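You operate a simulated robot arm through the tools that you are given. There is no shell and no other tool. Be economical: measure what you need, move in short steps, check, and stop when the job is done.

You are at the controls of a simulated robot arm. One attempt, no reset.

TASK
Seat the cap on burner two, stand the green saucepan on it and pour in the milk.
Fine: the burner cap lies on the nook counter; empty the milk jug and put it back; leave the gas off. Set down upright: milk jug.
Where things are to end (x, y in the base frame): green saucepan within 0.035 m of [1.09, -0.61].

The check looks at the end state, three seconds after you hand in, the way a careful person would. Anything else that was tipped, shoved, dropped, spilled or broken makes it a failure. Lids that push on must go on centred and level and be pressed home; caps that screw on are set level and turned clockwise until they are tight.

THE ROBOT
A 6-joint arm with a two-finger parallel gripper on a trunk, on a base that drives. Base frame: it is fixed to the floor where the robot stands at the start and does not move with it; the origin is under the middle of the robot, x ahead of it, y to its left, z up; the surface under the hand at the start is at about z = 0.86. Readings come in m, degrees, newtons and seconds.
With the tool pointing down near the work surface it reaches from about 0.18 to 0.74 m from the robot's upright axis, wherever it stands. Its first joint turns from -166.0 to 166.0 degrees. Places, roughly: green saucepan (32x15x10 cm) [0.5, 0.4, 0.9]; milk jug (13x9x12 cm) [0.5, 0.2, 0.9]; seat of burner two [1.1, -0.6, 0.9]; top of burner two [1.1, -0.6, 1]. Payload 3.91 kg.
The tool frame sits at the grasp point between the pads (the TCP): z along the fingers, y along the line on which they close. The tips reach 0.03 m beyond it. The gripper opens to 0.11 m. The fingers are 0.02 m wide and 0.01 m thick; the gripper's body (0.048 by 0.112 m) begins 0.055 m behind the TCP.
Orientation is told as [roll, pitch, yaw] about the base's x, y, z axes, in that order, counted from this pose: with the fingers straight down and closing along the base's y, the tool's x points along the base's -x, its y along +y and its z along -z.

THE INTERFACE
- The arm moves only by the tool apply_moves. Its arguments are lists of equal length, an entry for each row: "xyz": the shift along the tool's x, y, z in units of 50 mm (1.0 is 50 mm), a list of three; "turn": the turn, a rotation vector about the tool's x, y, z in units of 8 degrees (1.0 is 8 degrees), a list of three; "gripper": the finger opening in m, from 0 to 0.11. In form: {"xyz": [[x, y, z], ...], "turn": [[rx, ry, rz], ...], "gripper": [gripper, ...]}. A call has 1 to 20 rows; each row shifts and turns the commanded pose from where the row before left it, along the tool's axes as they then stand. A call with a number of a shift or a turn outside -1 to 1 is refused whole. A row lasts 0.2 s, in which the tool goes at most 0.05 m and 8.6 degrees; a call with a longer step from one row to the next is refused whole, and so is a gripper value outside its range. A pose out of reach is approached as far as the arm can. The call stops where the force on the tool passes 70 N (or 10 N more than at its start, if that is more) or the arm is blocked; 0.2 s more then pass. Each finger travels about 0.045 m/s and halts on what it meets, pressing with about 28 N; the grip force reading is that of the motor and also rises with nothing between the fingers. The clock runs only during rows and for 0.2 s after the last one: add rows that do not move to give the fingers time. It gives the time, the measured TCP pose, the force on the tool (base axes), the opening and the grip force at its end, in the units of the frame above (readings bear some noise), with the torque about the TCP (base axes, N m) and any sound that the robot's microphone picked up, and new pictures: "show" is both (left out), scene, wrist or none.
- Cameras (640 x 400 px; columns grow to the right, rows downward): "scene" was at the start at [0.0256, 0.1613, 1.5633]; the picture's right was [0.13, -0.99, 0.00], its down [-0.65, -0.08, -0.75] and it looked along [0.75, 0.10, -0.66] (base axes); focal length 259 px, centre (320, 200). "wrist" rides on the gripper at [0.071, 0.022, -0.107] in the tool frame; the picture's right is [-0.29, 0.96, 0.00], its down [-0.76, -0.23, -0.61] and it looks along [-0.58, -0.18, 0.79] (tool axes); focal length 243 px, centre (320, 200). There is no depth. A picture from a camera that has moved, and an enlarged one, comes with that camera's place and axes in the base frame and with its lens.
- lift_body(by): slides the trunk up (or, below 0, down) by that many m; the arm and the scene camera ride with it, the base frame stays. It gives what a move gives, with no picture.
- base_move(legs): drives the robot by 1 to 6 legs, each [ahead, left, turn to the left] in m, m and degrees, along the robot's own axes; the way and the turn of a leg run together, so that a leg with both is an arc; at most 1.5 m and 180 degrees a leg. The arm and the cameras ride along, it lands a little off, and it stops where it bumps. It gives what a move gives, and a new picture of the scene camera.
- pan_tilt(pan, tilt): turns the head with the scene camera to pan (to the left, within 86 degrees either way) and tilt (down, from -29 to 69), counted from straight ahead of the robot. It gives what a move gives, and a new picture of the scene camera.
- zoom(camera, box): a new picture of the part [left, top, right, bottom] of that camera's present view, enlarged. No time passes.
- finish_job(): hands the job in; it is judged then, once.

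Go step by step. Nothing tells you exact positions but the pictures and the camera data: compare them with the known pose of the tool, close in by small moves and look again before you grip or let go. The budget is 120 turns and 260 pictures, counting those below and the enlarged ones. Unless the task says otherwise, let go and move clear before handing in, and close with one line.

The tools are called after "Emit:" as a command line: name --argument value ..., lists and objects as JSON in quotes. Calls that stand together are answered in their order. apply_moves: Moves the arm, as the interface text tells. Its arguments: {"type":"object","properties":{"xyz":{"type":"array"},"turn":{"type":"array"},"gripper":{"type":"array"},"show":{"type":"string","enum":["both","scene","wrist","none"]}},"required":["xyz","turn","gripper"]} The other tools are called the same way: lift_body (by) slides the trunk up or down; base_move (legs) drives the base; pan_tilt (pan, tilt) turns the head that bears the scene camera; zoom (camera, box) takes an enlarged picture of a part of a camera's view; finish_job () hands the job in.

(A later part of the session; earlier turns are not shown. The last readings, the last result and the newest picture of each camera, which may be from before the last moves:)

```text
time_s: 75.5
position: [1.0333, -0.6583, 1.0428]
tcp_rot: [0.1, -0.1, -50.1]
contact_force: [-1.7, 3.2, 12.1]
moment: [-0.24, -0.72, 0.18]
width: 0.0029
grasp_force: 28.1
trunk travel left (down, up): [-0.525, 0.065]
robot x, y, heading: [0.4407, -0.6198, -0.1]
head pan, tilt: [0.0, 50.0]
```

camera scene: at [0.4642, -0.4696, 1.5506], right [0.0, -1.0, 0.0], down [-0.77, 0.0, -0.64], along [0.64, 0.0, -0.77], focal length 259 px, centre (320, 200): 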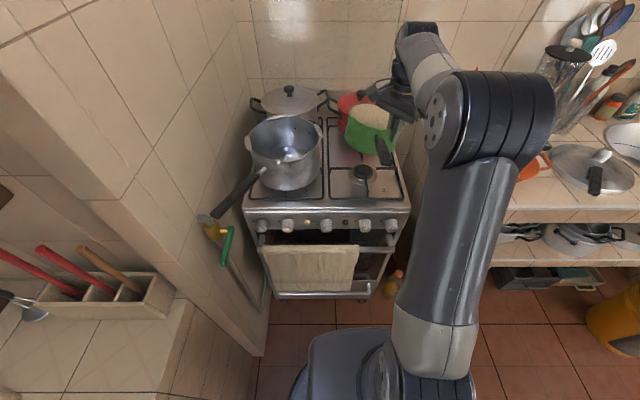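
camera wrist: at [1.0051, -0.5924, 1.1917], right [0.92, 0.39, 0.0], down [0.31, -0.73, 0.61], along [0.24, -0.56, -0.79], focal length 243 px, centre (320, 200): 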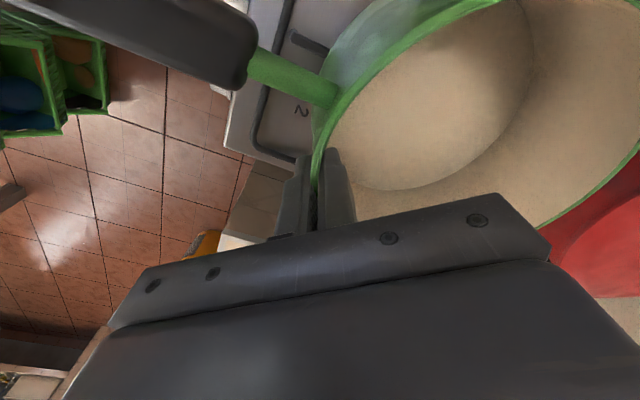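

Emit:
apply_moves --xyz '[[0, 0, 0.06], [0, 0, 0.06], [0, 0, 0]]' --turn '[[0, 0, 0], [0, 0, 0], [0, 0, 0]]' --gripper '[0.0, 0.0, 0.0]' --show "none"

Emit:
zoom --camera "scene" --box '[316, 120, 412, 180]'

Emit:
zoom --camera "wrist" --box '[0, 0, 640, 400]'

```text
time_s: 76.3
position: [1.0313, -0.6592, 1.0352]
tcp_rot: [0.0, 0.1, -50.2]
contact_force: [-2.1, 3.5, 11.7]
moment: [-0.25, -0.67, 0.21]
width: 0.0028
grasp_force: 28.1
trunk travel left (down, up): [-0.525, 0.065]
robot x, y, heading: [0.4433, -0.6222, -0.2]
head pan, tilt: [0.0, 50.0]
```

```text
6.67 times, centred on (364, 150) of scene
camera zoom: at [0.4621, -0.4688, 1.5506], right [0.0, -1.0, 0.0], down [-0.77, 0.0, -0.64], along [0.64, 0.0, -0.77], focal length 1727 px, centre (27, 533)
```

zoom: 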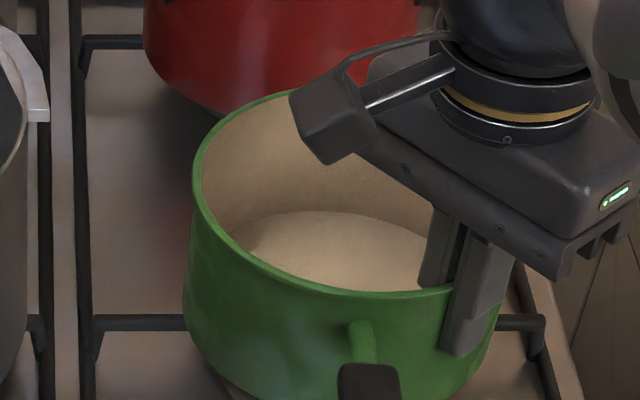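

```text
1.00 times, centred on (320, 200) of wrist (not enlarged: the box is as wide or as high as the picture)
camera zoom: at [1.0041, -0.5913, 1.142], right [0.92, 0.39, 0.0], down [0.31, -0.73, 0.61], along [0.24, -0.56, -0.79], focal length 243 px, centre (320, 200)
```

zoom: 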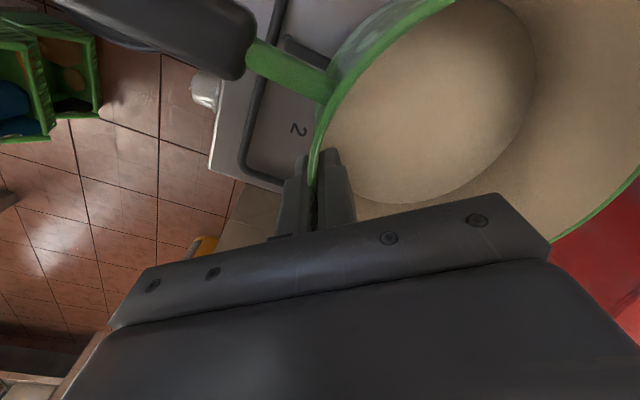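

The pan is pivoting level in the grip as I press (a steady 12 N). Continuing in small steps.

Emit:
apply_moves --xyz '[[0, 0, 0.05], [0, 0, 0.05], [0, 0, 0]]' --turn '[[0, 0, 0], [0, 0, 0], [0, 0, 0]]' --gripper '[0.0, 0.0, 0.0]' --show "wrist"

Emit:
zoom --camera "scene" --box '[316, 130, 412, 190]'

```text
time_s: 77.1
position: [1.0325, -0.6597, 1.0312]
tcp_rot: [0.2, -0.1, -50.3]
contact_force: [-0.2, 0.9, 20.9]
moment: [0.38, -0.26, 0.0]
width: 0.0032
grasp_force: 28.4
trunk travel left (down, up): [-0.525, 0.065]
robot x, y, heading: [0.4456, -0.621, -0.1]
head pan, tilt: [0.0, 50.0]
camera wrist: at [1.004, -0.5918, 1.1376], right [0.92, 0.39, 0.0], down [0.31, -0.73, 0.61], along [0.24, -0.56, -0.79], focal length 243 px, centre (320, 200)
```

wrist: 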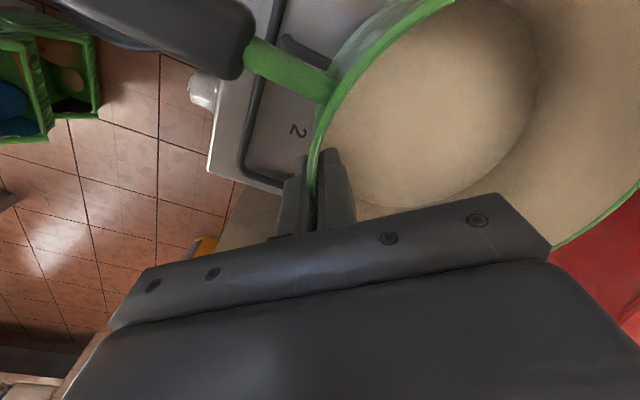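

```text
6.67 times, centred on (364, 160) of scene
camera zoom: at [0.462, -0.4695, 1.5507], right [0.0, -1.0, 0.0], down [-0.77, 0.0, -0.64], along [0.64, 0.0, -0.77], focal length 1727 px, centre (27, 467)
```

zoom: 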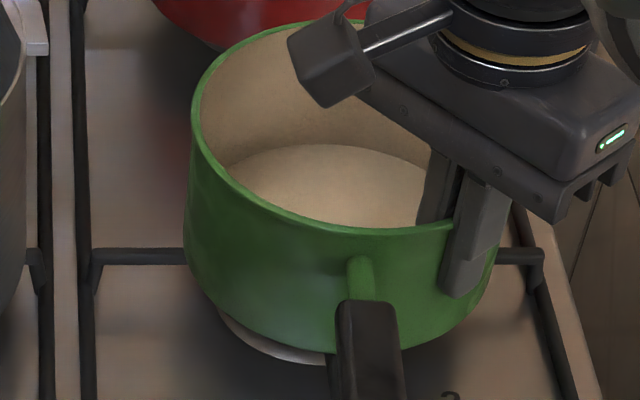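

The pan is now bearing on several arms at z≈0.973. Releasing.

Emit:
apply_moves --xyz '[[0, 0, -0.04], [0, 0, 0], [0, 0, 0], [0, 0, 0], [0, 0, 0]]' --turn '[[0, 0, 0], [0, 0, 0], [0, 0, 0], [0, 0, 0], [0, 0, 0]]' --gripper '[0.003, 0.012, 0.025, 0.035, 0.04]' --show "wrist"

Emit:
zoom --camera "scene" --box '[316, 130, 412, 190]'

```text
time_s: 78.3
position: [1.0333, -0.6606, 1.0326]
tcp_rot: [0.0, 0.0, -50.2]
contact_force: [0.7, -0.2, 0.2]
moment: [0.01, 0.01, 0.01]
width: 0.0402
grasp_force: 0.1
trunk travel left (down, up): [-0.525, 0.065]
robot x, y, heading: [0.4435, -0.6177, -0.1]
head pan, tilt: [0.0, 50.0]
camera wrist: at [1.0054, -0.5918, 1.1383], right [0.92, 0.39, 0.0], down [0.31, -0.73, 0.61], along [0.24, -0.56, -0.79], focal length 243 px, centre (320, 200)
```

wrist: 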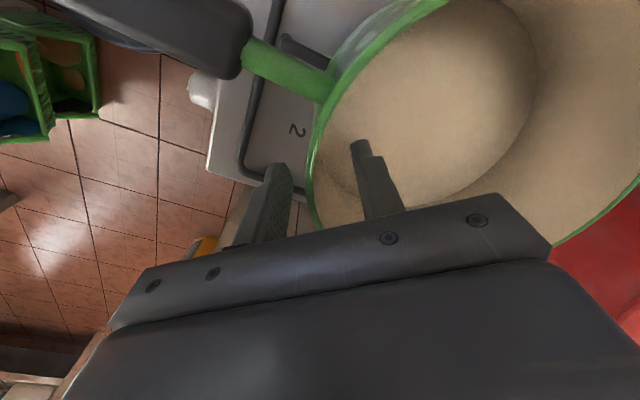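

```text
6.67 times, centred on (364, 160) of scene
camera zoom: at [0.4636, -0.4696, 1.5506], right [0.0, -1.0, 0.0], down [-0.77, 0.0, -0.64], along [0.64, 0.0, -0.77], focal length 1727 px, centre (27, 467)
```

zoom: 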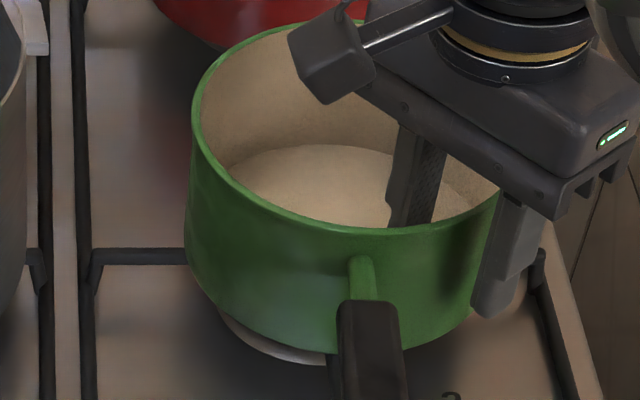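

The pan stands free on burner two. I'll lift the hand straight out, back off and check the pan.

Emit:
apply_moves --xyz '[[0, 0, -0.6], [0, 0, -0.9], [0, 0, -0.9], [0, 0, -0.9], [0.5, -0.6, 0], [0.5, -0.6, 0], [0.5, -0.6, 0], [0.5, -0.6, 0], [0, 0, 0]]' --turn '[[0, 0, 0], [0, 0, 0], [0, 0, 0], [0, 0, 0], [0, 0, 0], [0, 0, 0], [0, 0, 0], [0, 0, 0], [0, 0, 0]]' --gripper '[0.04, 0.04, 0.04, 0.04, 0.04, 0.04, 0.04, 0.04, 0.04]' --show "scene"

Emit:
zoom --camera "scene" --box '[316, 130, 412, 190]'

```text
time_s: 80.3
position: [0.8771, -0.659, 1.195]
tcp_rot: [0.0, 0.0, -50.2]
contact_force: [0.4, 0.1, 0.8]
moment: [-0.01, 0.0, 0.0]
width: 0.0399
grasp_force: 0.0
trunk travel left (down, up): [-0.525, 0.065]
robot x, y, heading: [0.444, -0.6194, 0.1]
head pan, tilt: [0.0, 50.0]
camera scene: at [0.4632, -0.4696, 1.5506], right [0.0, -1.0, 0.0], down [-0.77, 0.0, -0.64], along [0.64, 0.0, -0.77], focal length 259 px, centre (320, 200)
```

scene: 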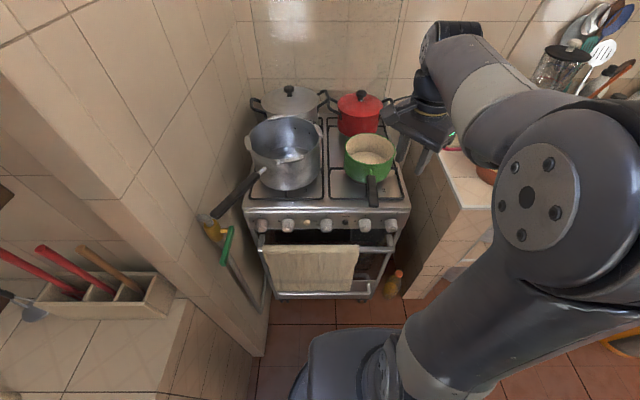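

```text
6.67 times, centred on (364, 160) of scene
camera zoom: at [0.4632, -0.4696, 1.5506], right [0.0, -1.0, 0.0], down [-0.77, 0.0, -0.64], along [0.64, 0.0, -0.77], focal length 1727 px, centre (27, 467)
```

zoom: 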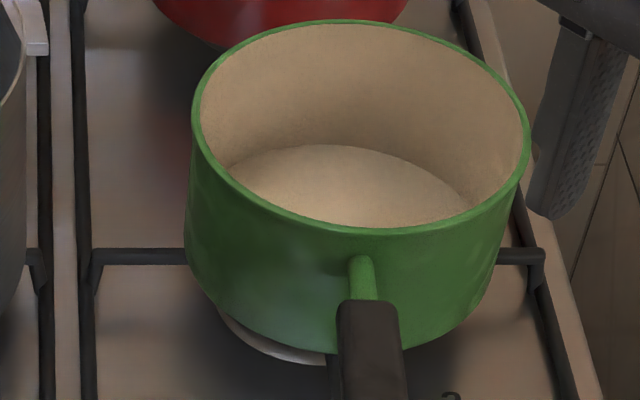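

The saucepan sits level, with its centre at about [1.082, -0.619], well within tolerance. Now I'll drive back for the milk jug.

Emit:
base_move --legs '[[-0.45, 0, 0], [0, 0.7, 0]]'

Emit:
zoom --camera "scene" --box '[280, 180, 400, 260]'

```text
time_s: 86.4
position: [0.4392, 0.0353, 1.1951]
tcp_rot: [0.1, 0.0, -50.4]
contact_force: [0.1, -0.2, -0.4]
moment: [-0.02, -0.03, -0.04]
width: 0.0401
grasp_force: 0.1
trunk travel left (down, up): [-0.525, 0.065]
robot x, y, heading: [0.0043, 0.0746, -0.4]
head pan, tilt: [0.0, 50.0]
camera scene: at [0.0262, 0.2263, 1.5506], right [-0.01, -1.0, 0.0], down [-0.77, 0.0, -0.64], along [0.64, 0.0, -0.77], focal length 259 px, centre (320, 200)
```

scene: 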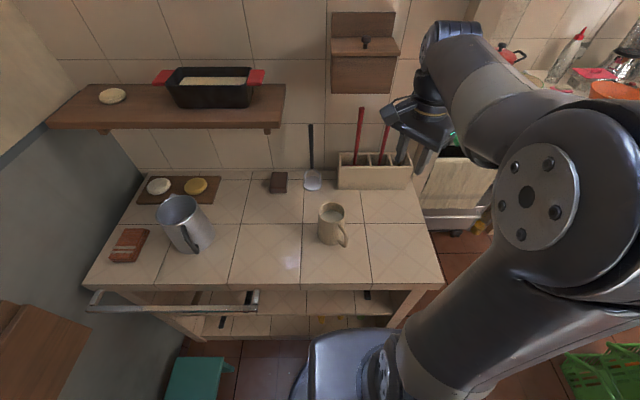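

```text
5.00 times, centred on (340, 220) of scene
camera zoom: at [0.0262, 0.2263, 1.5506], right [-0.01, -1.0, 0.0], down [-0.77, 0.0, -0.64], along [0.64, 0.0, -0.77], focal length 1295 px, centre (220, 100)
```

zoom: 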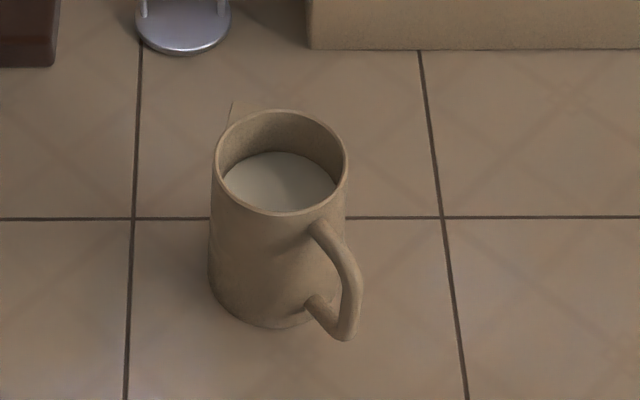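

The jug is centred at about [0.460, 0.19], rim z≈0.98, with its handle toward about 220°. My plan is to turn the jug by a top grip so the handle faces away, then regrip it from the side for a roll pour. First I'll test the wrist's yaw range empty, up to 180°.

Emit:
apply_moves --xyz '[[0, 0, 0], [0, 0, 0], [0, 0, 0], [0, 0, 0], [0, 0, 0], [0, 0, 0], [0, 0, 0], [0, 0, 0], [0, 0, 0], [0, 0, 0], [0, 0, 0], [0, 0, 0], [0, 0, 0], [0, 0, 0], [0, 0, 0], [0, 0, 0], [0, 0, 0], [0, 0, 0], [0, 0, 0], [0, 0, 0]]' --turn '[[0, 0, -1], [0, 0, -1], [0, 0, -1], [0, 0, -1], [0, 0, -1], [0, 0, -1], [0, 0, -1], [0, 0, -1], [0, 0, -1], [0, 0, -1], [0, 0, -1], [0, 0, -1], [0, 0, -1], [0, 0, -1], [0, 0, -1], [0, 0, -1], [0, 0, -1], [0, 0, -1], [0, 0, -1], [0, 0, -1]]' --gripper '[0.04, 0.05, 0.06, 0.07, 0.08, 0.09, 0.1, 0.11, 0.11, 0.11, 0.11, 0.11, 0.11, 0.11, 0.11, 0.11, 0.11, 0.11, 0.11, 0.11]' --show "none"

Emit:
apply_moves --xyz '[[0, 0, 0], [0, 0, 0], [0, 0, 0], [0, 0, 0], [0, 0, 0], [0, 0, 0], [0, 0, 0], [0, 0, 0], [0, 0, 0], [0, 0, 0]]' --turn '[[0, 0, -1], [0, 0, -1], [0, 0, -1], [0, 0, -1], [0, 0, -1], [0, 0, -1], [0, 0, -1], [0, 0, -1], [0, 0, -0.8], [0, 0, 0]]' --gripper '[0.11, 0.11, 0.11, 0.11, 0.11, 0.11, 0.11, 0.11, 0.11, 0.11]' --show "none"

```text
time_s: 90.6
position: [0.4395, 0.0343, 1.1955]
tcp_rot: [0.0, 0.0, 109.8]
contact_force: [0.0, 0.2, -0.1]
moment: [0.01, 0.0, -0.01]
width: 0.11
grasp_force: 0.1
trunk travel left (down, up): [-0.525, 0.065]
robot x, y, heading: [0.0032, 0.0763, -0.1]
head pan, tilt: [0.0, 50.0]
```

```text
time_s: 92.8
position: [0.4374, 0.1182, 1.1939]
tcp_rot: [0.4, -0.1, 179.4]
contact_force: [-0.2, 0.3, 0.5]
moment: [0.01, 0.03, 0.0]
width: 0.11
grasp_force: 0.0
out of reach, approached as far as the arm can: row 8, 9
trunk travel left (down, up): [-0.525, 0.065]
robot x, y, heading: [0.0026, 0.0722, -0.2]
head pan, tilt: [0.0, 50.0]
```

The yaw range ends near 175° relative to the arm. A 45° slanted grip from the handle side clears the handle and needs no regrip, so I'll place the base in line with the handle (heading about 40°) and turn the wrist back.

Emit:
apply_moves --xyz '[[0, 0, 0], [0, 0, 0], [0, 0, 0], [0, 0, 0], [0, 0, 0], [0, 0, 0], [0, 0, 0], [0, 0, 0], [0, 0, 0], [0, 0, 0], [0, 0, 0], [0, 0, 0], [0, 0, 0], [0, 0, 0], [0, 0, 0], [0, 0, 0], [0, 0, 0], [0, 0, 0], [0, 0, 0], [0, 0, 0]]' --turn '[[0, 0, 1], [0, 0, 1], [0, 0, 1], [0, 0, 1], [0, 0, 1], [0, 0, 1], [0, 0, 1], [0, 0, 1], [0, 0, 1], [0, 0, 1], [0, 0, 1], [0, 0, 1], [0, 0, 1], [0, 0, 1], [0, 0, 1], [0, 0, 1], [0, 0, 1], [0, 0, 1], [0, 0, 1], [0, 0, 1]]' --gripper '[0.11, 0.11, 0.11, 0.11, 0.11, 0.11, 0.11, 0.11, 0.11, 0.11, 0.11, 0.11, 0.11, 0.11, 0.11, 0.11, 0.11, 0.11, 0.11, 0.11]' --show "none"

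Emit:
base_move --legs '[[-0.03, -0.27, 0], [0, 0, 40]]'

```text
time_s: 97.0
position: [0.4357, 0.1177, 1.1933]
tcp_rot: [0.0, 0.0, 20.0]
contact_force: [0.1, -0.7, 0.2]
moment: [-0.03, -0.01, 0.0]
width: 0.1099
grasp_force: 0.1
trunk travel left (down, up): [-0.525, 0.065]
robot x, y, heading: [0.0058, 0.0735, -0.3]
head pan, tilt: [0.0, 50.0]
```

```text
time_s: 100.7
position: [0.278, 0.1183, 1.1943]
tcp_rot: [0.1, 0.0, 59.9]
contact_force: [0.0, 0.3, 0.1]
moment: [-0.02, 0.0, 0.0]
width: 0.1098
grasp_force: 0.0
trunk travel left (down, up): [-0.525, 0.065]
robot x, y, heading: [-0.0297, -0.1919, 39.7]
head pan, tilt: [0.0, 50.0]
camera scene: at [-0.1075, -0.0646, 1.5506], right [0.64, -0.77, 0.0], down [-0.59, -0.49, -0.64], along [0.49, 0.41, -0.77], focal length 259 px, centre (320, 200)
```

scene: 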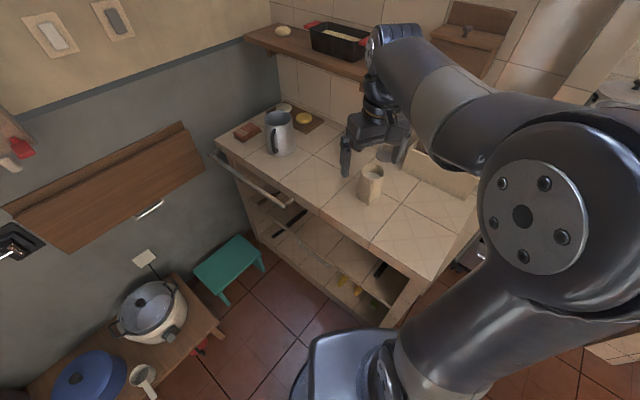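

Emit:
zoom --camera "scene" --box '[330, 145, 426, 215]'

```text
5.71 times, centred on (378, 180) of scene
camera zoom: at [-0.1075, -0.0646, 1.5506], right [0.64, -0.77, 0.0], down [-0.59, -0.49, -0.64], along [0.49, 0.41, -0.77], focal length 1480 px, centre (-11, 314)
```

zoom: 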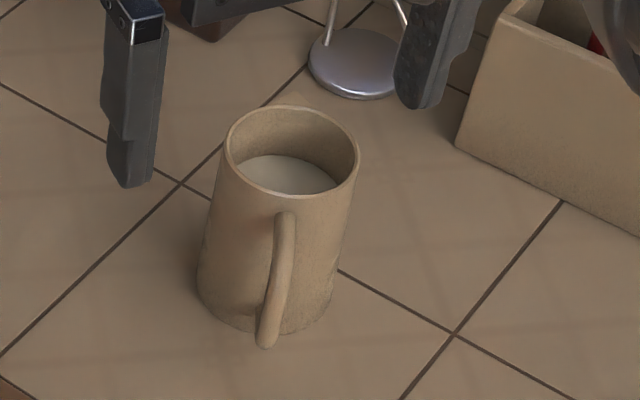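

The handle top is nearly rim-high, so a slanted grip from that side won't fit. A vertical grip across the body, tilted toward the spout (opposite the handle), would work. I'll dry-test that pouring wrist motion in the air first.

Emit:
apply_moves --xyz '[[0, 0, 0], [0, 0, 0], [0, 0, 0], [0, 0, 0], [0, 0, 0], [0, 0, 0], [0, 0, 0], [0, 0, 0], [0, 0, 0], [0, 0, 0], [0, 0, 0], [0, 0, 0], [0, 0, 0], [0, 0, 0], [0, 0, 0]]' --turn '[[0, 0, -1], [0, 0, -1], [0, 0, -1], [0, 0, -1], [0, 0, -1], [0, 0, -1], [0, 0, -1], [0, 0, -1], [0, 0, -1], [0, 0, -1], [0, 0, -1], [0, 0, -1], [0, 0, -1], [0, 0, -1], [0, 0, -1]]' --gripper '[0.11, 0.11, 0.11, 0.11, 0.11, 0.11, 0.11, 0.11, 0.11, 0.11, 0.11, 0.11, 0.11, 0.11, 0.11]' --show "none"

Emit:
apply_moves --xyz '[[0.8, 0.5, 0], [0.8, 0.5, 0], [0, 0, 0], [0, 0, 0], [0, 0, 0], [0, 0, 0], [0, 0, 0], [0, 0, 0], [0, 0, 0], [0, 0, 0], [0, 0, 0], [0, 0, 0], [0, 0, 0], [0, 0, 0], [0, 0, 0], [0, 0, 0], [0, 0, 0]]' --turn '[[0, 0, 0], [0, 0, 0], [0, 1, 0], [0, 1, 0], [0, 1, 0], [0, 1, 0], [0, 1, 0], [0, 1, 0], [0, 1, 0], [0, 1, 0], [0, 1, 0], [0, 1, 0], [0, 1, 0], [0, 1, 0], [0, 1, 0], [0, 1, 0], [0, 1, 0]]' --gripper '[0.11, 0.11, 0.11, 0.11, 0.11, 0.11, 0.11, 0.11, 0.11, 0.11, 0.11, 0.11, 0.11, 0.11, 0.11, 0.11, 0.11]' --show "scene"

```text
time_s: 103.9
position: [0.2794, 0.1171, 1.195]
tcp_rot: [0.1, 0.0, -179.7]
contact_force: [-0.6, -0.9, 0.5]
moment: [0.0, 0.0, 0.03]
width: 0.1097
grasp_force: 0.1
trunk travel left (down, up): [-0.525, 0.065]
robot x, y, heading: [-0.0238, -0.1904, 39.8]
head pan, tilt: [0.0, 50.0]
```

```text
time_s: 107.5
position: [0.3576, 0.0687, 1.1939]
tcp_rot: [-179.9, 59.8, 0.2]
contact_force: [1.1, -0.3, -0.2]
moment: [-0.03, -0.02, -0.04]
width: 0.1101
grasp_force: 0.0
trunk travel left (down, up): [-0.525, 0.065]
robot x, y, heading: [-0.0286, -0.1938, 39.7]
head pan, tilt: [0.0, 50.0]
camera scene: at [-0.1074, -0.0646, 1.5507], right [0.64, -0.77, 0.0], down [-0.59, -0.49, -0.64], along [0.49, 0.41, -0.77], focal length 259 px, centre (320, 200)
```

scene: 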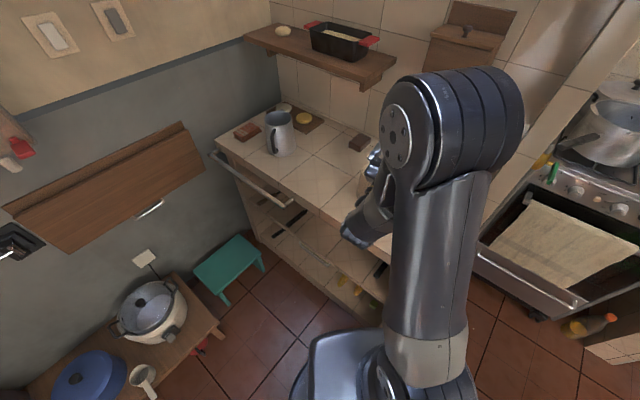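

The full 120° tilt works. I'll undo it and turn the hand to yaw 28° for the top grip.

Emit:
apply_moves --xyz '[[0, 0, 0], [0, 0, 0], [0, 0, 0], [0, 0, 0], [0, 0, 0], [0, 0, 0], [0, 0, 0], [0, 0, 0], [0, 0, 0], [0, 0, 0], [0, 0, 0], [0, 0, 0], [0, 0, 0], [0, 0, 0], [0, 0, 0]]' --turn '[[0, -1, 0], [0, -1, 0], [0, -1, 0], [0, -1, 0], [0, -1, 0], [0, -1, 0], [0, -1, 0], [0, -1, 0], [0, -1, 0], [0, -1, 0], [0, -1, 0], [0, -1, 0], [0, -1, 0], [0, -1, 0], [0, -1, 0]]' --gripper '[0.11, 0.11, 0.11, 0.11, 0.11, 0.11, 0.11, 0.11, 0.11, 0.11, 0.11, 0.11, 0.11, 0.11, 0.11]' --show "none"

Emit:
apply_moves --xyz '[[0, 0, 0], [0, 0, 0], [0, 0, 0], [0, 0, 0], [0, 0, 0], [0, 0, 0], [0, 0, 0], [0, 0, 0], [0, 0, 0], [0, 0, 0], [0, 0, 0], [0, 0, 0], [0, 0, 0], [0, 0, 0], [0, 0, 0], [0, 0, 0], [0, 0, 0], [0, 0, 0], [0, 0, 0], [0, 0, 0]]' --turn '[[0, 0, 1], [0, 0, 1], [0, 0, 1], [0, 0, 1], [0, 0, 1], [0, 0, 1], [0, 0, 1], [0, 0, 1], [0, 0, 1], [0, 0, 1], [0, 0, 1], [0, 0, 1], [0, 0, 1], [0, 0, 1], [0, 0, 1], [0, 0, 1], [0, 0, 1], [0, 0, 1], [0, 0, 1], [0, 0, 0]]' --gripper '[0.11, 0.11, 0.11, 0.11, 0.11, 0.11, 0.11, 0.11, 0.11, 0.11, 0.11, 0.11, 0.11, 0.11, 0.11, 0.11, 0.11, 0.11, 0.11, 0.11]'

```text
time_s: 110.7
position: [0.3584, 0.0681, 1.1921]
tcp_rot: [0.1, -0.3, -180.0]
contact_force: [0.2, -0.3, 0.1]
moment: [0.01, -0.01, -0.01]
width: 0.1101
grasp_force: 0.2
trunk travel left (down, up): [-0.525, 0.065]
robot x, y, heading: [-0.025, -0.1921, 39.6]
head pan, tilt: [0.0, 50.0]
```

```text
time_s: 114.9
position: [0.3576, 0.0683, 1.1946]
tcp_rot: [0.0, 0.0, 27.9]
contact_force: [-0.2, 0.0, -0.8]
moment: [0.01, 0.02, -0.02]
width: 0.1099
grasp_force: 0.1
trunk travel left (down, up): [-0.525, 0.065]
robot x, y, heading: [-0.0213, -0.189, 39.6]
head pan, tilt: [0.0, 50.0]
camera scene: at [-0.1075, -0.0646, 1.5506], right [0.64, -0.77, 0.0], down [-0.59, -0.49, -0.64], along [0.49, 0.41, -0.77], focal length 259 px, centre (320, 200)
camera wrist: at [0.2858, 0.0534, 1.2999], right [-0.19, 0.98, 0.0], down [0.78, 0.15, 0.61], along [0.6, 0.12, -0.79], focal length 243 px, centre (320, 200)
```

scene: 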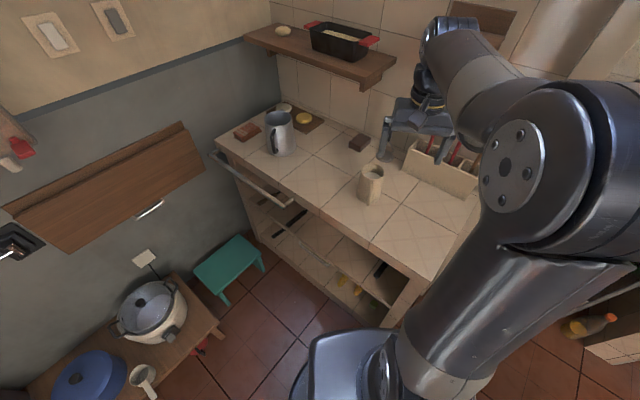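
wrist: 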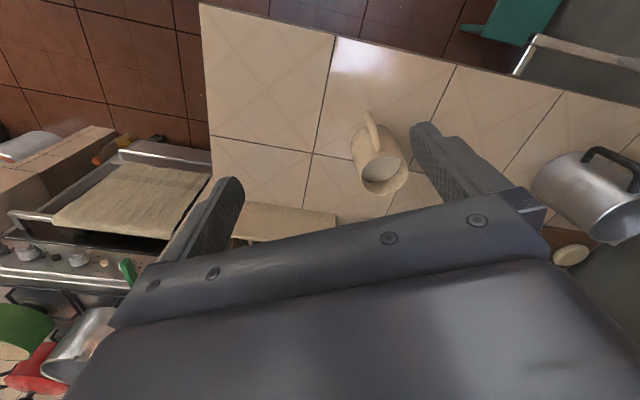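

Emit:
apply_moves --xyz '[[-0.59, 0.239, 0.3], [-0.59, 0.239, 0.3], [-0.59, 0.239, 0.3], [-0.59, 0.239, 0.3], [-0.59, 0.239, 0.3], [0, 0, 0]]' --turn '[[0, 0, 0], [0, 0, 0], [0, 0, 0], [0, 0, 0], [0, 0, 0], [0, 0, 0]]' --gripper '[0.11, 0.11, 0.11, 0.11, 0.11, 0.11]'

Emit:
zoom --camera "scene" --box '[320, 130, 432, 215]'

Emit:
zoom --camera "wrist" --box '[200, 30, 456, 190]'

```text
time_s: 116.3
position: [0.4612, 0.1907, 1.1163]
tcp_rot: [0.1, -0.1, 28.0]
contact_force: [-0.2, 0.1, -0.2]
moment: [-0.02, 0.02, -0.04]
width: 0.1098
grasp_force: 0.0
trunk travel left (down, up): [-0.525, 0.065]
robot x, y, heading: [-0.0247, -0.1922, 39.9]
head pan, tilt: [0.0, 50.0]
camera scene: at [-0.1072, -0.0644, 1.5506], right [0.64, -0.77, 0.0], down [-0.59, -0.49, -0.64], along [0.49, 0.41, -0.77], focal length 259 px, centre (320, 200)
camera wrist: at [0.389, 0.1752, 1.2231], right [-0.19, 0.98, 0.0], down [0.78, 0.15, 0.61], along [0.6, 0.12, -0.79], focal length 243 px, centre (320, 200)
```

scene: 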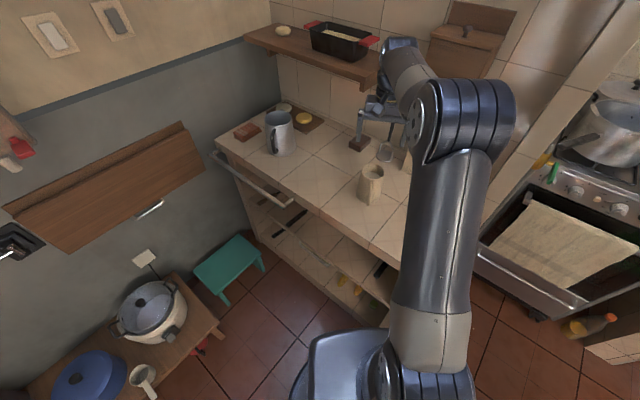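
wrist: 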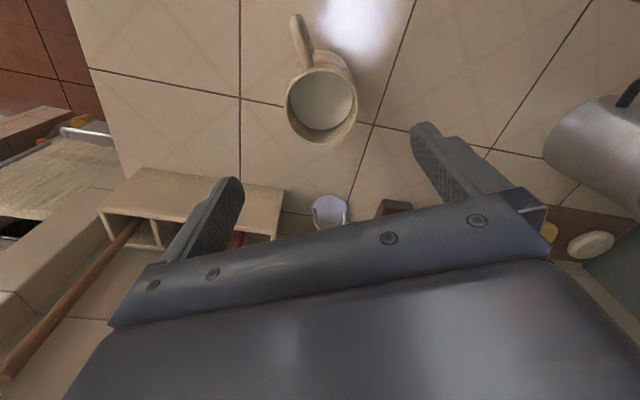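

```text
4.71 times, centred on (376, 172) of scene
camera zoom: at [-0.1072, -0.0644, 1.5506], right [0.64, -0.77, 0.0], down [-0.59, -0.49, -0.64], along [0.49, 0.41, -0.77], focal length 1219 px, centre (56, 329)
```

zoom: 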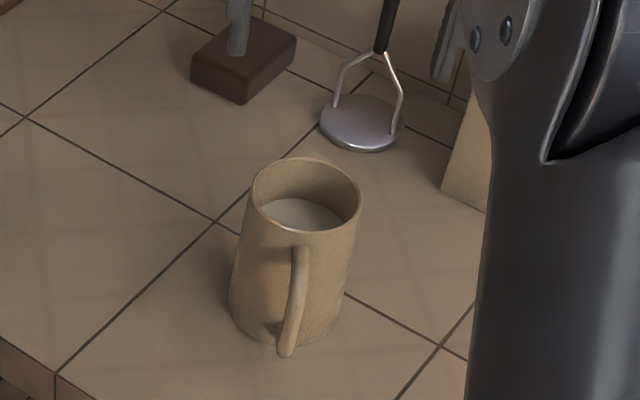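

```text
2.50 times, centred on (328, 110) of wrist
camera zoom: at [0.389, 0.1752, 1.2231], right [-0.19, 0.98, 0.0], down [0.78, 0.15, 0.61], along [0.6, 0.12, -0.79], focal length 606 px, centre (300, 425)
```

zoom: 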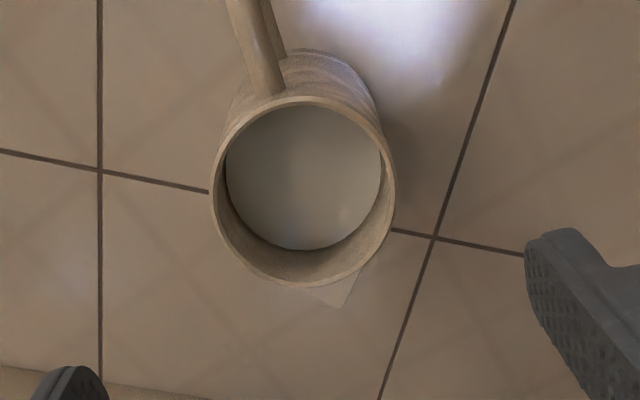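

The jug is exactly centred under the hand, with the handle on tool +x and the spout on tool −x. Descending around the body.

Emit:
apply_moves --xyz '[[0.02, 0.02, 0.8], [0, 0, 0.8], [0, 0, 0.8], [0, 0, 0.7], [0, 0, 0.38], [0, 0, 0]]' --turn '[[0, 0, 0], [0, 0, 0], [0, 0, 0], [0, 0, 0], [0, 0, 0], [0, 0, 0]]' --gripper '[0.11, 0.11, 0.11, 0.11, 0.11, 0.11]'

Emit:
zoom --camera "scene" --box '[320, 130, 432, 215]'

```text
time_s: 117.7
position: [0.4583, 0.1886, 0.943]
tcp_rot: [-0.1, 0.0, 28.0]
contact_force: [0.1, 0.0, -0.6]
moment: [-0.02, -0.01, -0.03]
width: 0.1101
grasp_force: 0.0
trunk travel left (down, up): [-0.525, 0.065]
robot x, y, heading: [-0.0214, -0.1896, 39.7]
head pan, tilt: [0.0, 50.0]
camera scene: at [-0.1074, -0.0646, 1.5506], right [0.64, -0.77, 0.0], down [-0.59, -0.49, -0.64], along [0.49, 0.41, -0.77], focal length 259 px, centre (320, 200)
camera wrist: at [0.3863, 0.1739, 1.0494], right [-0.19, 0.98, 0.0], down [0.78, 0.15, 0.61], along [0.6, 0.12, -0.79], focal length 243 px, centre (320, 200)
```

scene: 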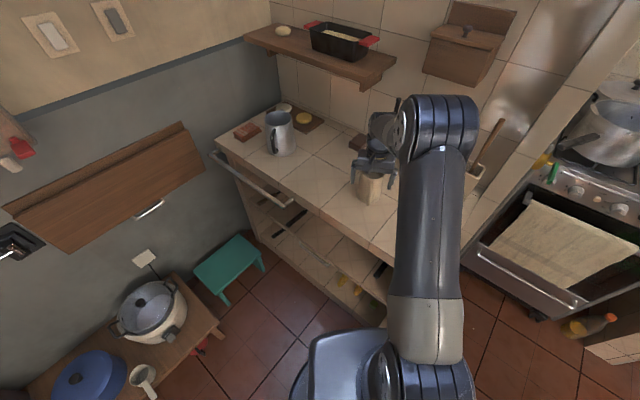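
wrist: 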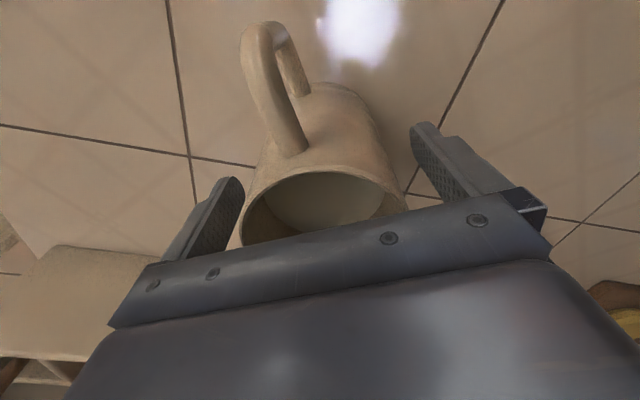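

```text
4.71 times, centred on (376, 172) of scene
camera zoom: at [-0.1074, -0.0646, 1.5506], right [0.64, -0.77, 0.0], down [-0.59, -0.49, -0.64], along [0.49, 0.41, -0.77], focal length 1219 px, centre (56, 329)
```

zoom: 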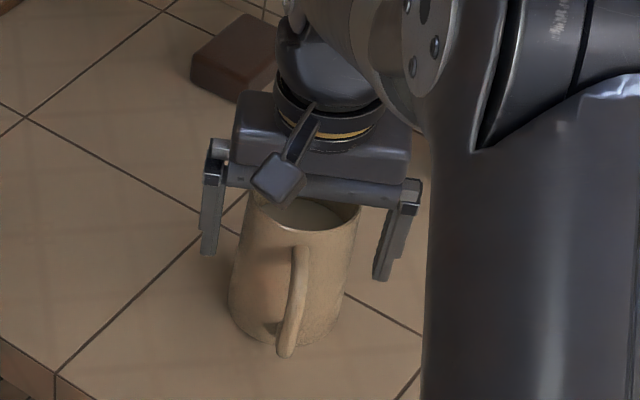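

Emit:
apply_moves --xyz '[[0, 0, 0], [0, 0, 0], [0, 0, 0], [0, 0, 0], [0, 0, 0], [0, 0, 0]]' --turn '[[0, 0, 0], [0, 0, 0], [0, 0, 0], [0, 0, 0], [0, 0, 0], [0, 0, 0]]' --gripper '[0.1, 0.09, 0.08, 0.07, 0.0, 0.0]' --show "none"

Emit:
apply_moves --xyz '[[0, 0, -0.1], [0, 0, -0.2], [0, 0, -0.3], [0, 0, 0]]' --turn '[[0, 0, 0], [0, 0, 0], [0, 0, 0], [0, 0, 0]]' --gripper '[0.0, 0.0, 0.0, 0.0]'

Emit:
zoom --camera "scene" --box '[320, 130, 432, 215]'

```text
time_s: 119.1
position: [0.4582, 0.1887, 0.9438]
tcp_rot: [-0.1, 0.0, 28.1]
contact_force: [0.1, 0.1, 0.1]
moment: [0.07, -0.01, 0.09]
width: 0.0774
grasp_force: 27.8
trunk travel left (down, up): [-0.525, 0.065]
robot x, y, heading: [-0.0255, -0.1904, 39.9]
head pan, tilt: [0.0, 50.0]
```

```text
time_s: 120.1
position: [0.4588, 0.1906, 0.9735]
tcp_rot: [-0.1, 0.0, 28.1]
contact_force: [-0.3, -0.6, -5.4]
moment: [0.01, 0.0, -0.04]
width: 0.0771
grasp_force: 28.3
trunk travel left (down, up): [-0.525, 0.065]
robot x, y, heading: [-0.0236, -0.191, 39.9]
head pan, tilt: [0.0, 50.0]
camera scene: at [-0.1072, -0.0644, 1.5506], right [0.64, -0.77, 0.0], down [-0.59, -0.49, -0.64], along [0.49, 0.41, -0.77], focal length 259 px, centre (320, 200)
camera wrist: at [0.3863, 0.1757, 1.0804], right [-0.19, 0.98, 0.0], down [0.78, 0.15, 0.61], along [0.6, 0.12, -0.79], focal length 243 px, centre (320, 200)
```

scene: 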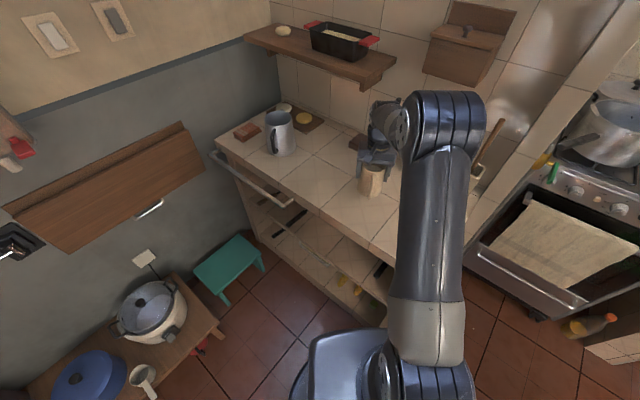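
wrist: 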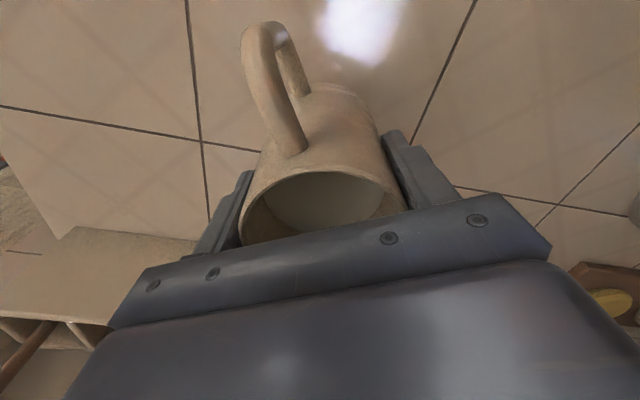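

```text
4.71 times, centred on (376, 172) of scene
camera zoom: at [-0.1072, -0.0644, 1.5506], right [0.64, -0.77, 0.0], down [-0.59, -0.49, -0.64], along [0.49, 0.41, -0.77], focal length 1219 px, centre (56, 329)
```

zoom: 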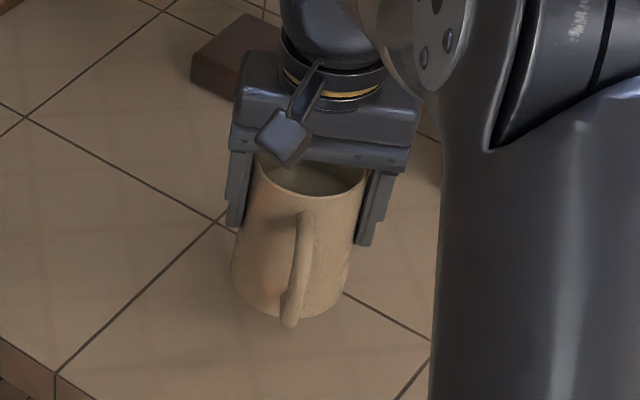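

The jug is up and level (5.4 N). I'll raise it gently, pull it in, then drive smoothly to the stove.

Emit:
apply_moves --xyz '[[0, 0, -0.5], [0, 0, -0.5], [0, 0, -0.5], [0, 0, -0.5], [0, 0, -0.5], [0, 0, -0.5], [0, 0, -0.5], [0, 0, -0.5], [0, 0, -0.5], [0.3, 0, 0], [0.5, 0, 0], [0.5, 0, 0], [0.5, 0, 0], [0.5, 0, 0], [0.5, 0, 0], [0.3, 0, 0], [0, 0, 0]]' --turn '[[0, 0, 0], [0, 0, 0], [0, 0, 0], [0, 0, 0], [0, 0, 0], [0, 0, 0], [0, 0, 0], [0, 0, 0], [0, 0, 0], [0, 0, 0], [0, 0, 0], [0, 0, 0], [0, 0, 0], [0, 0, 0], [0, 0, 0], [0, 0, 0], [0, 0, 0]]' --gripper '[0, 0, 0, 0, 0, 0, 0, 0, 0, 0, 0, 0, 0, 0, 0, 0, 0]' --show "wrist"

Emit:
base_move --legs '[[0, 0, -40], [0, -0.42, 0], [0.46, 0, 0]]'

Emit:
zoom --camera "wrist" --box '[0, 0, 640, 400]'

```text
time_s: 123.7
position: [0.3194, 0.117, 1.1997]
tcp_rot: [0.0, -0.1, 28.0]
contact_force: [-0.1, 0.6, -5.6]
moment: [-0.01, -0.04, 0.0]
width: 0.0769
grasp_force: 28.2
trunk travel left (down, up): [-0.525, 0.065]
robot x, y, heading: [-0.025, -0.1867, 39.7]
head pan, tilt: [0.0, 50.0]
camera wrist: at [0.2485, 0.1025, 1.3062], right [-0.19, 0.98, 0.0], down [0.78, 0.15, 0.61], along [0.6, 0.12, -0.79], focal length 243 px, centre (320, 200)
```

wrist: 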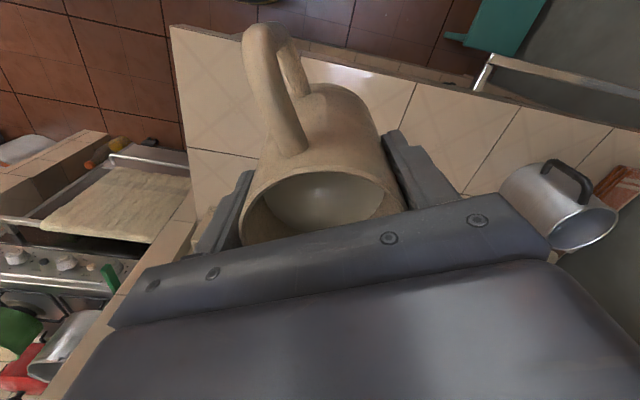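

```text
time_s: 130.6
position: [0.887, -0.6172, 1.2003]
tcp_rot: [-0.1, 0.1, -13.0]
contact_force: [-0.4, 1.1, -5.2]
moment: [0.02, 0.0, 0.02]
width: 0.0768
grasp_force: 28.7
trunk travel left (down, up): [-0.525, 0.065]
robot x, y, heading: [0.4222, -0.6217, -1.3]
head pan, tilt: [0.0, 50.0]
camera scene: at [0.4461, -0.4719, 1.5506], right [-0.02, -1.0, 0.0], down [-0.77, 0.02, -0.64], along [0.64, -0.02, -0.77], focal length 259 px, centre (320, 200)
```

scene: 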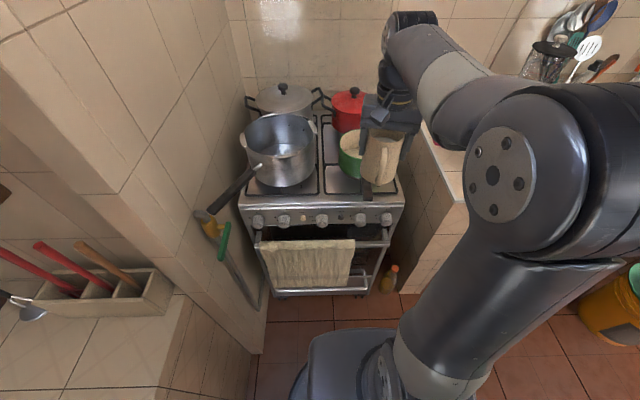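

```text
1.00 times, centred on (320, 200) of wrist (not enlarged: the box is as wide or as high as the picture)
camera zoom: at [0.8225, -0.5803, 1.3061], right [0.5, 0.87, 0.0], down [0.69, -0.4, 0.61], along [0.53, -0.3, -0.79], focal length 243 px, centre (320, 200)
```

zoom: 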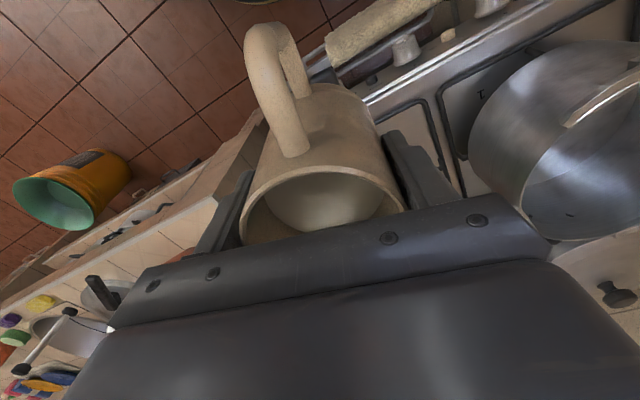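

The milk is level and the grip holds. I'll drive slightly closer and turn the hand to yaw ≈147°, so the spout faces back toward me and left.

Emit:
base_move --legs '[[0.06, 0, 1.3]]'

Emit:
apply_moves --xyz '[[0, 0, 0], [0, 0, 0], [0, 0, 0], [0, 0, 0], [0, 0, 0], [0, 0, 0], [0, 0, 0], [0, 0, 0], [0, 0, 0], [0, 0, 0], [0, 0, 0], [0, 0, 0], [0, 0, 0], [0, 0, 0], [0, 0, 0], [0, 0, 0], [0, 0, 0], [0, 0, 0], [0, 0, 0], [0, 0, 0]]' --turn '[[0, 0, -0.5], [0, 0, -1], [0, 0, -1], [0, 0, -1], [0, 0, -1], [0, 0, -1], [0, 0, -1], [0, 0, -1], [0, 0, -1], [0, 0, -1], [0, 0, -1], [0, 0, -1], [0, 0, -1], [0, 0, -1], [0, 0, -1], [0, 0, -1], [0, 0, -1], [0, 0, -1], [0, 0, -1], [0, 0, -1]]' --gripper '[0, 0, 0, 0, 0, 0, 0, 0, 0, 0, 0, 0, 0, 0, 0, 0, 0, 0, 0, 0]'

```text
time_s: 131.6
position: [0.9467, -0.6078, 1.1991]
tcp_rot: [-0.1, 0.2, -11.7]
contact_force: [-0.4, -0.1, -4.9]
moment: [0.03, -0.02, 0.01]
width: 0.0766
grasp_force: 28.0
trunk travel left (down, up): [-0.525, 0.065]
robot x, y, heading: [0.4847, -0.6228, 0.1]
head pan, tilt: [0.0, 50.0]
camera scene: at [0.5035, -0.4722, 1.5506], right [0.0, -1.0, 0.0], down [-0.77, 0.0, -0.64], along [0.64, 0.0, -0.77], focal length 259 px, centre (320, 200)
```

scene: 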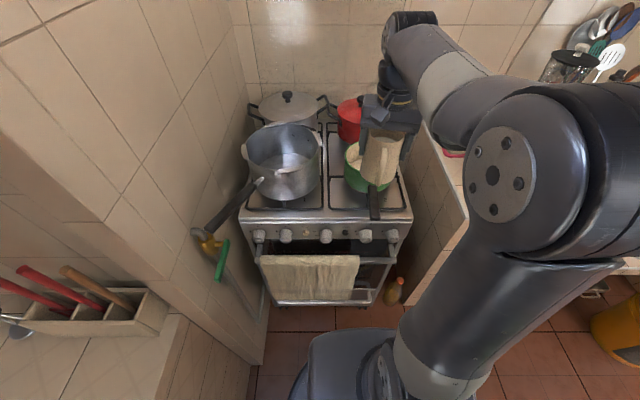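

```text
time_s: 135.8
position: [0.9466, -0.6072, 1.199]
tcp_rot: [0.0, 0.0, 144.3]
contact_force: [-0.2, 0.4, -5.8]
moment: [-0.01, 0.01, 0.0]
width: 0.0769
grasp_force: 27.8
trunk travel left (down, up): [-0.525, 0.065]
robot x, y, heading: [0.4833, -0.6217, -0.2]
head pan, tilt: [0.0, 50.0]
camera scene: at [0.5028, -0.4722, 1.5506], right [0.0, -1.0, 0.0], down [-0.77, 0.0, -0.64], along [0.64, 0.0, -0.77], focal length 259 px, centre (320, 200)
camera wrist: at [0.9926, -0.6668, 1.3055], right [-0.79, -0.61, 0.0], down [-0.48, 0.63, 0.61], along [-0.37, 0.48, -0.79], focal length 243 px, centre (320, 200)
```

scene: 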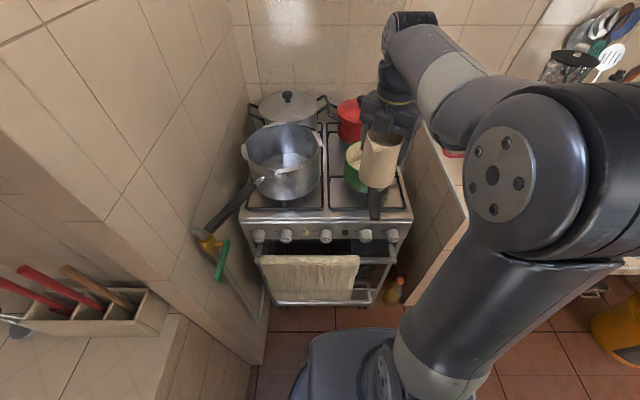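
wrist: 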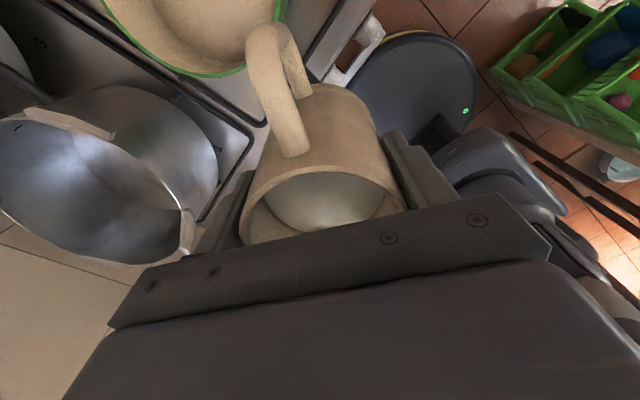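

Emit:
apply_moves --xyz '[[0.3, -0.12, 0], [0.43, -0.18, 0], [0.43, -0.18, 0.07], [0.43, -0.18, 0.07], [0.43, -0.18, 0.07], [0.43, -0.18, 0.07], [0.43, -0.18, 0.06], [0.3, -0.13, 0.06], [0.15, -0.06, 0], [0, 0, 0]]' --turn '[[0, 0, 0], [0, 0, 0], [0, 0, 0], [0, 0, 0], [0, 0, 0], [0, 0, 0], [0, 0, 0], [0, 0, 0], [0, 0, 0], [0, 0, 0]]' --gripper '[0, 0, 0, 0, 0, 0, 0, 0, 0, 0]'

Emit:
zoom --camera "scene" --box '[240, 80, 440, 220]'

```text
time_s: 138.0
position: [1.122, -0.6479, 1.1799]
tcp_rot: [0.0, -0.1, 144.3]
contact_force: [0.2, 0.6, -4.3]
moment: [-0.01, 0.01, 0.02]
width: 0.0768
grasp_force: 27.4
trunk travel left (down, up): [-0.525, 0.065]
robot x, y, heading: [0.4845, -0.6206, -0.2]
head pan, tilt: [0.0, 50.0]
camera scene: at [0.503, -0.4723, 1.5506], right [0.0, -1.0, 0.0], down [-0.77, 0.0, -0.64], along [0.64, 0.0, -0.77], focal length 259 px, centre (320, 200)
camera wrist: at [1.1674, -0.7079, 1.2861], right [-0.79, -0.61, 0.0], down [-0.48, 0.63, 0.61], along [-0.37, 0.48, -0.79], focal length 243 px, centre (320, 200)
```

scene: 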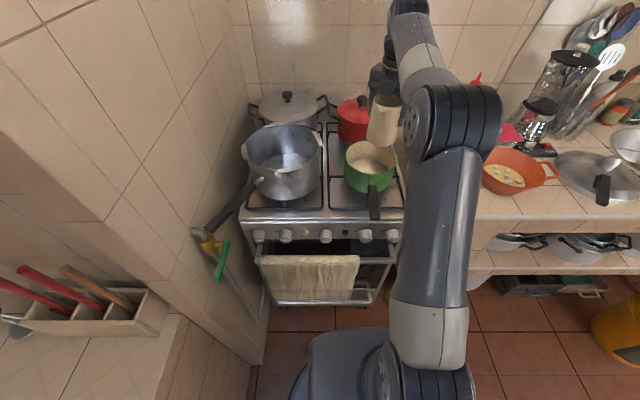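
wrist: 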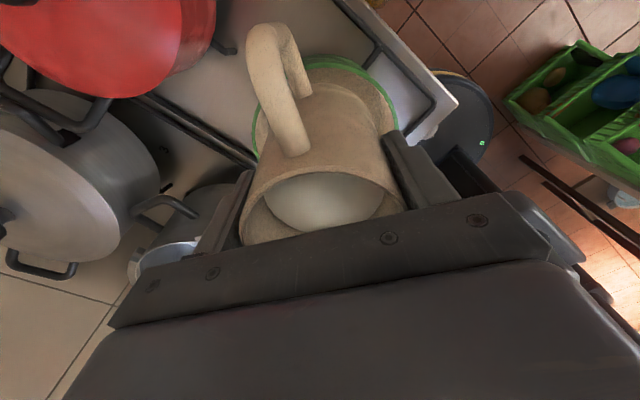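

```text
2.86 times, centred on (340, 150) of scene
camera zoom: at [0.503, -0.4723, 1.5506], right [0.0, -1.0, 0.0], down [-0.77, 0.0, -0.64], along [0.64, 0.0, -0.77], focal length 740 px, centre (263, 343)
```

zoom: 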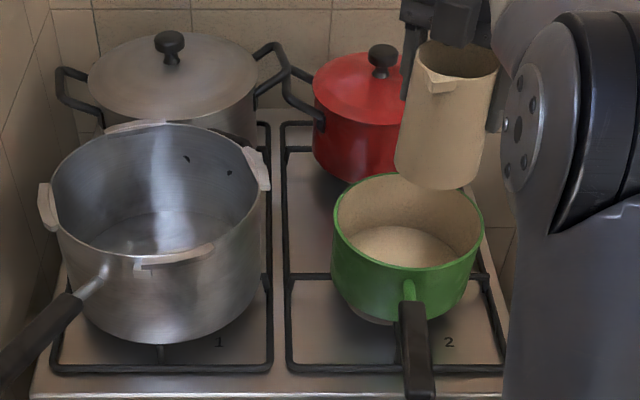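

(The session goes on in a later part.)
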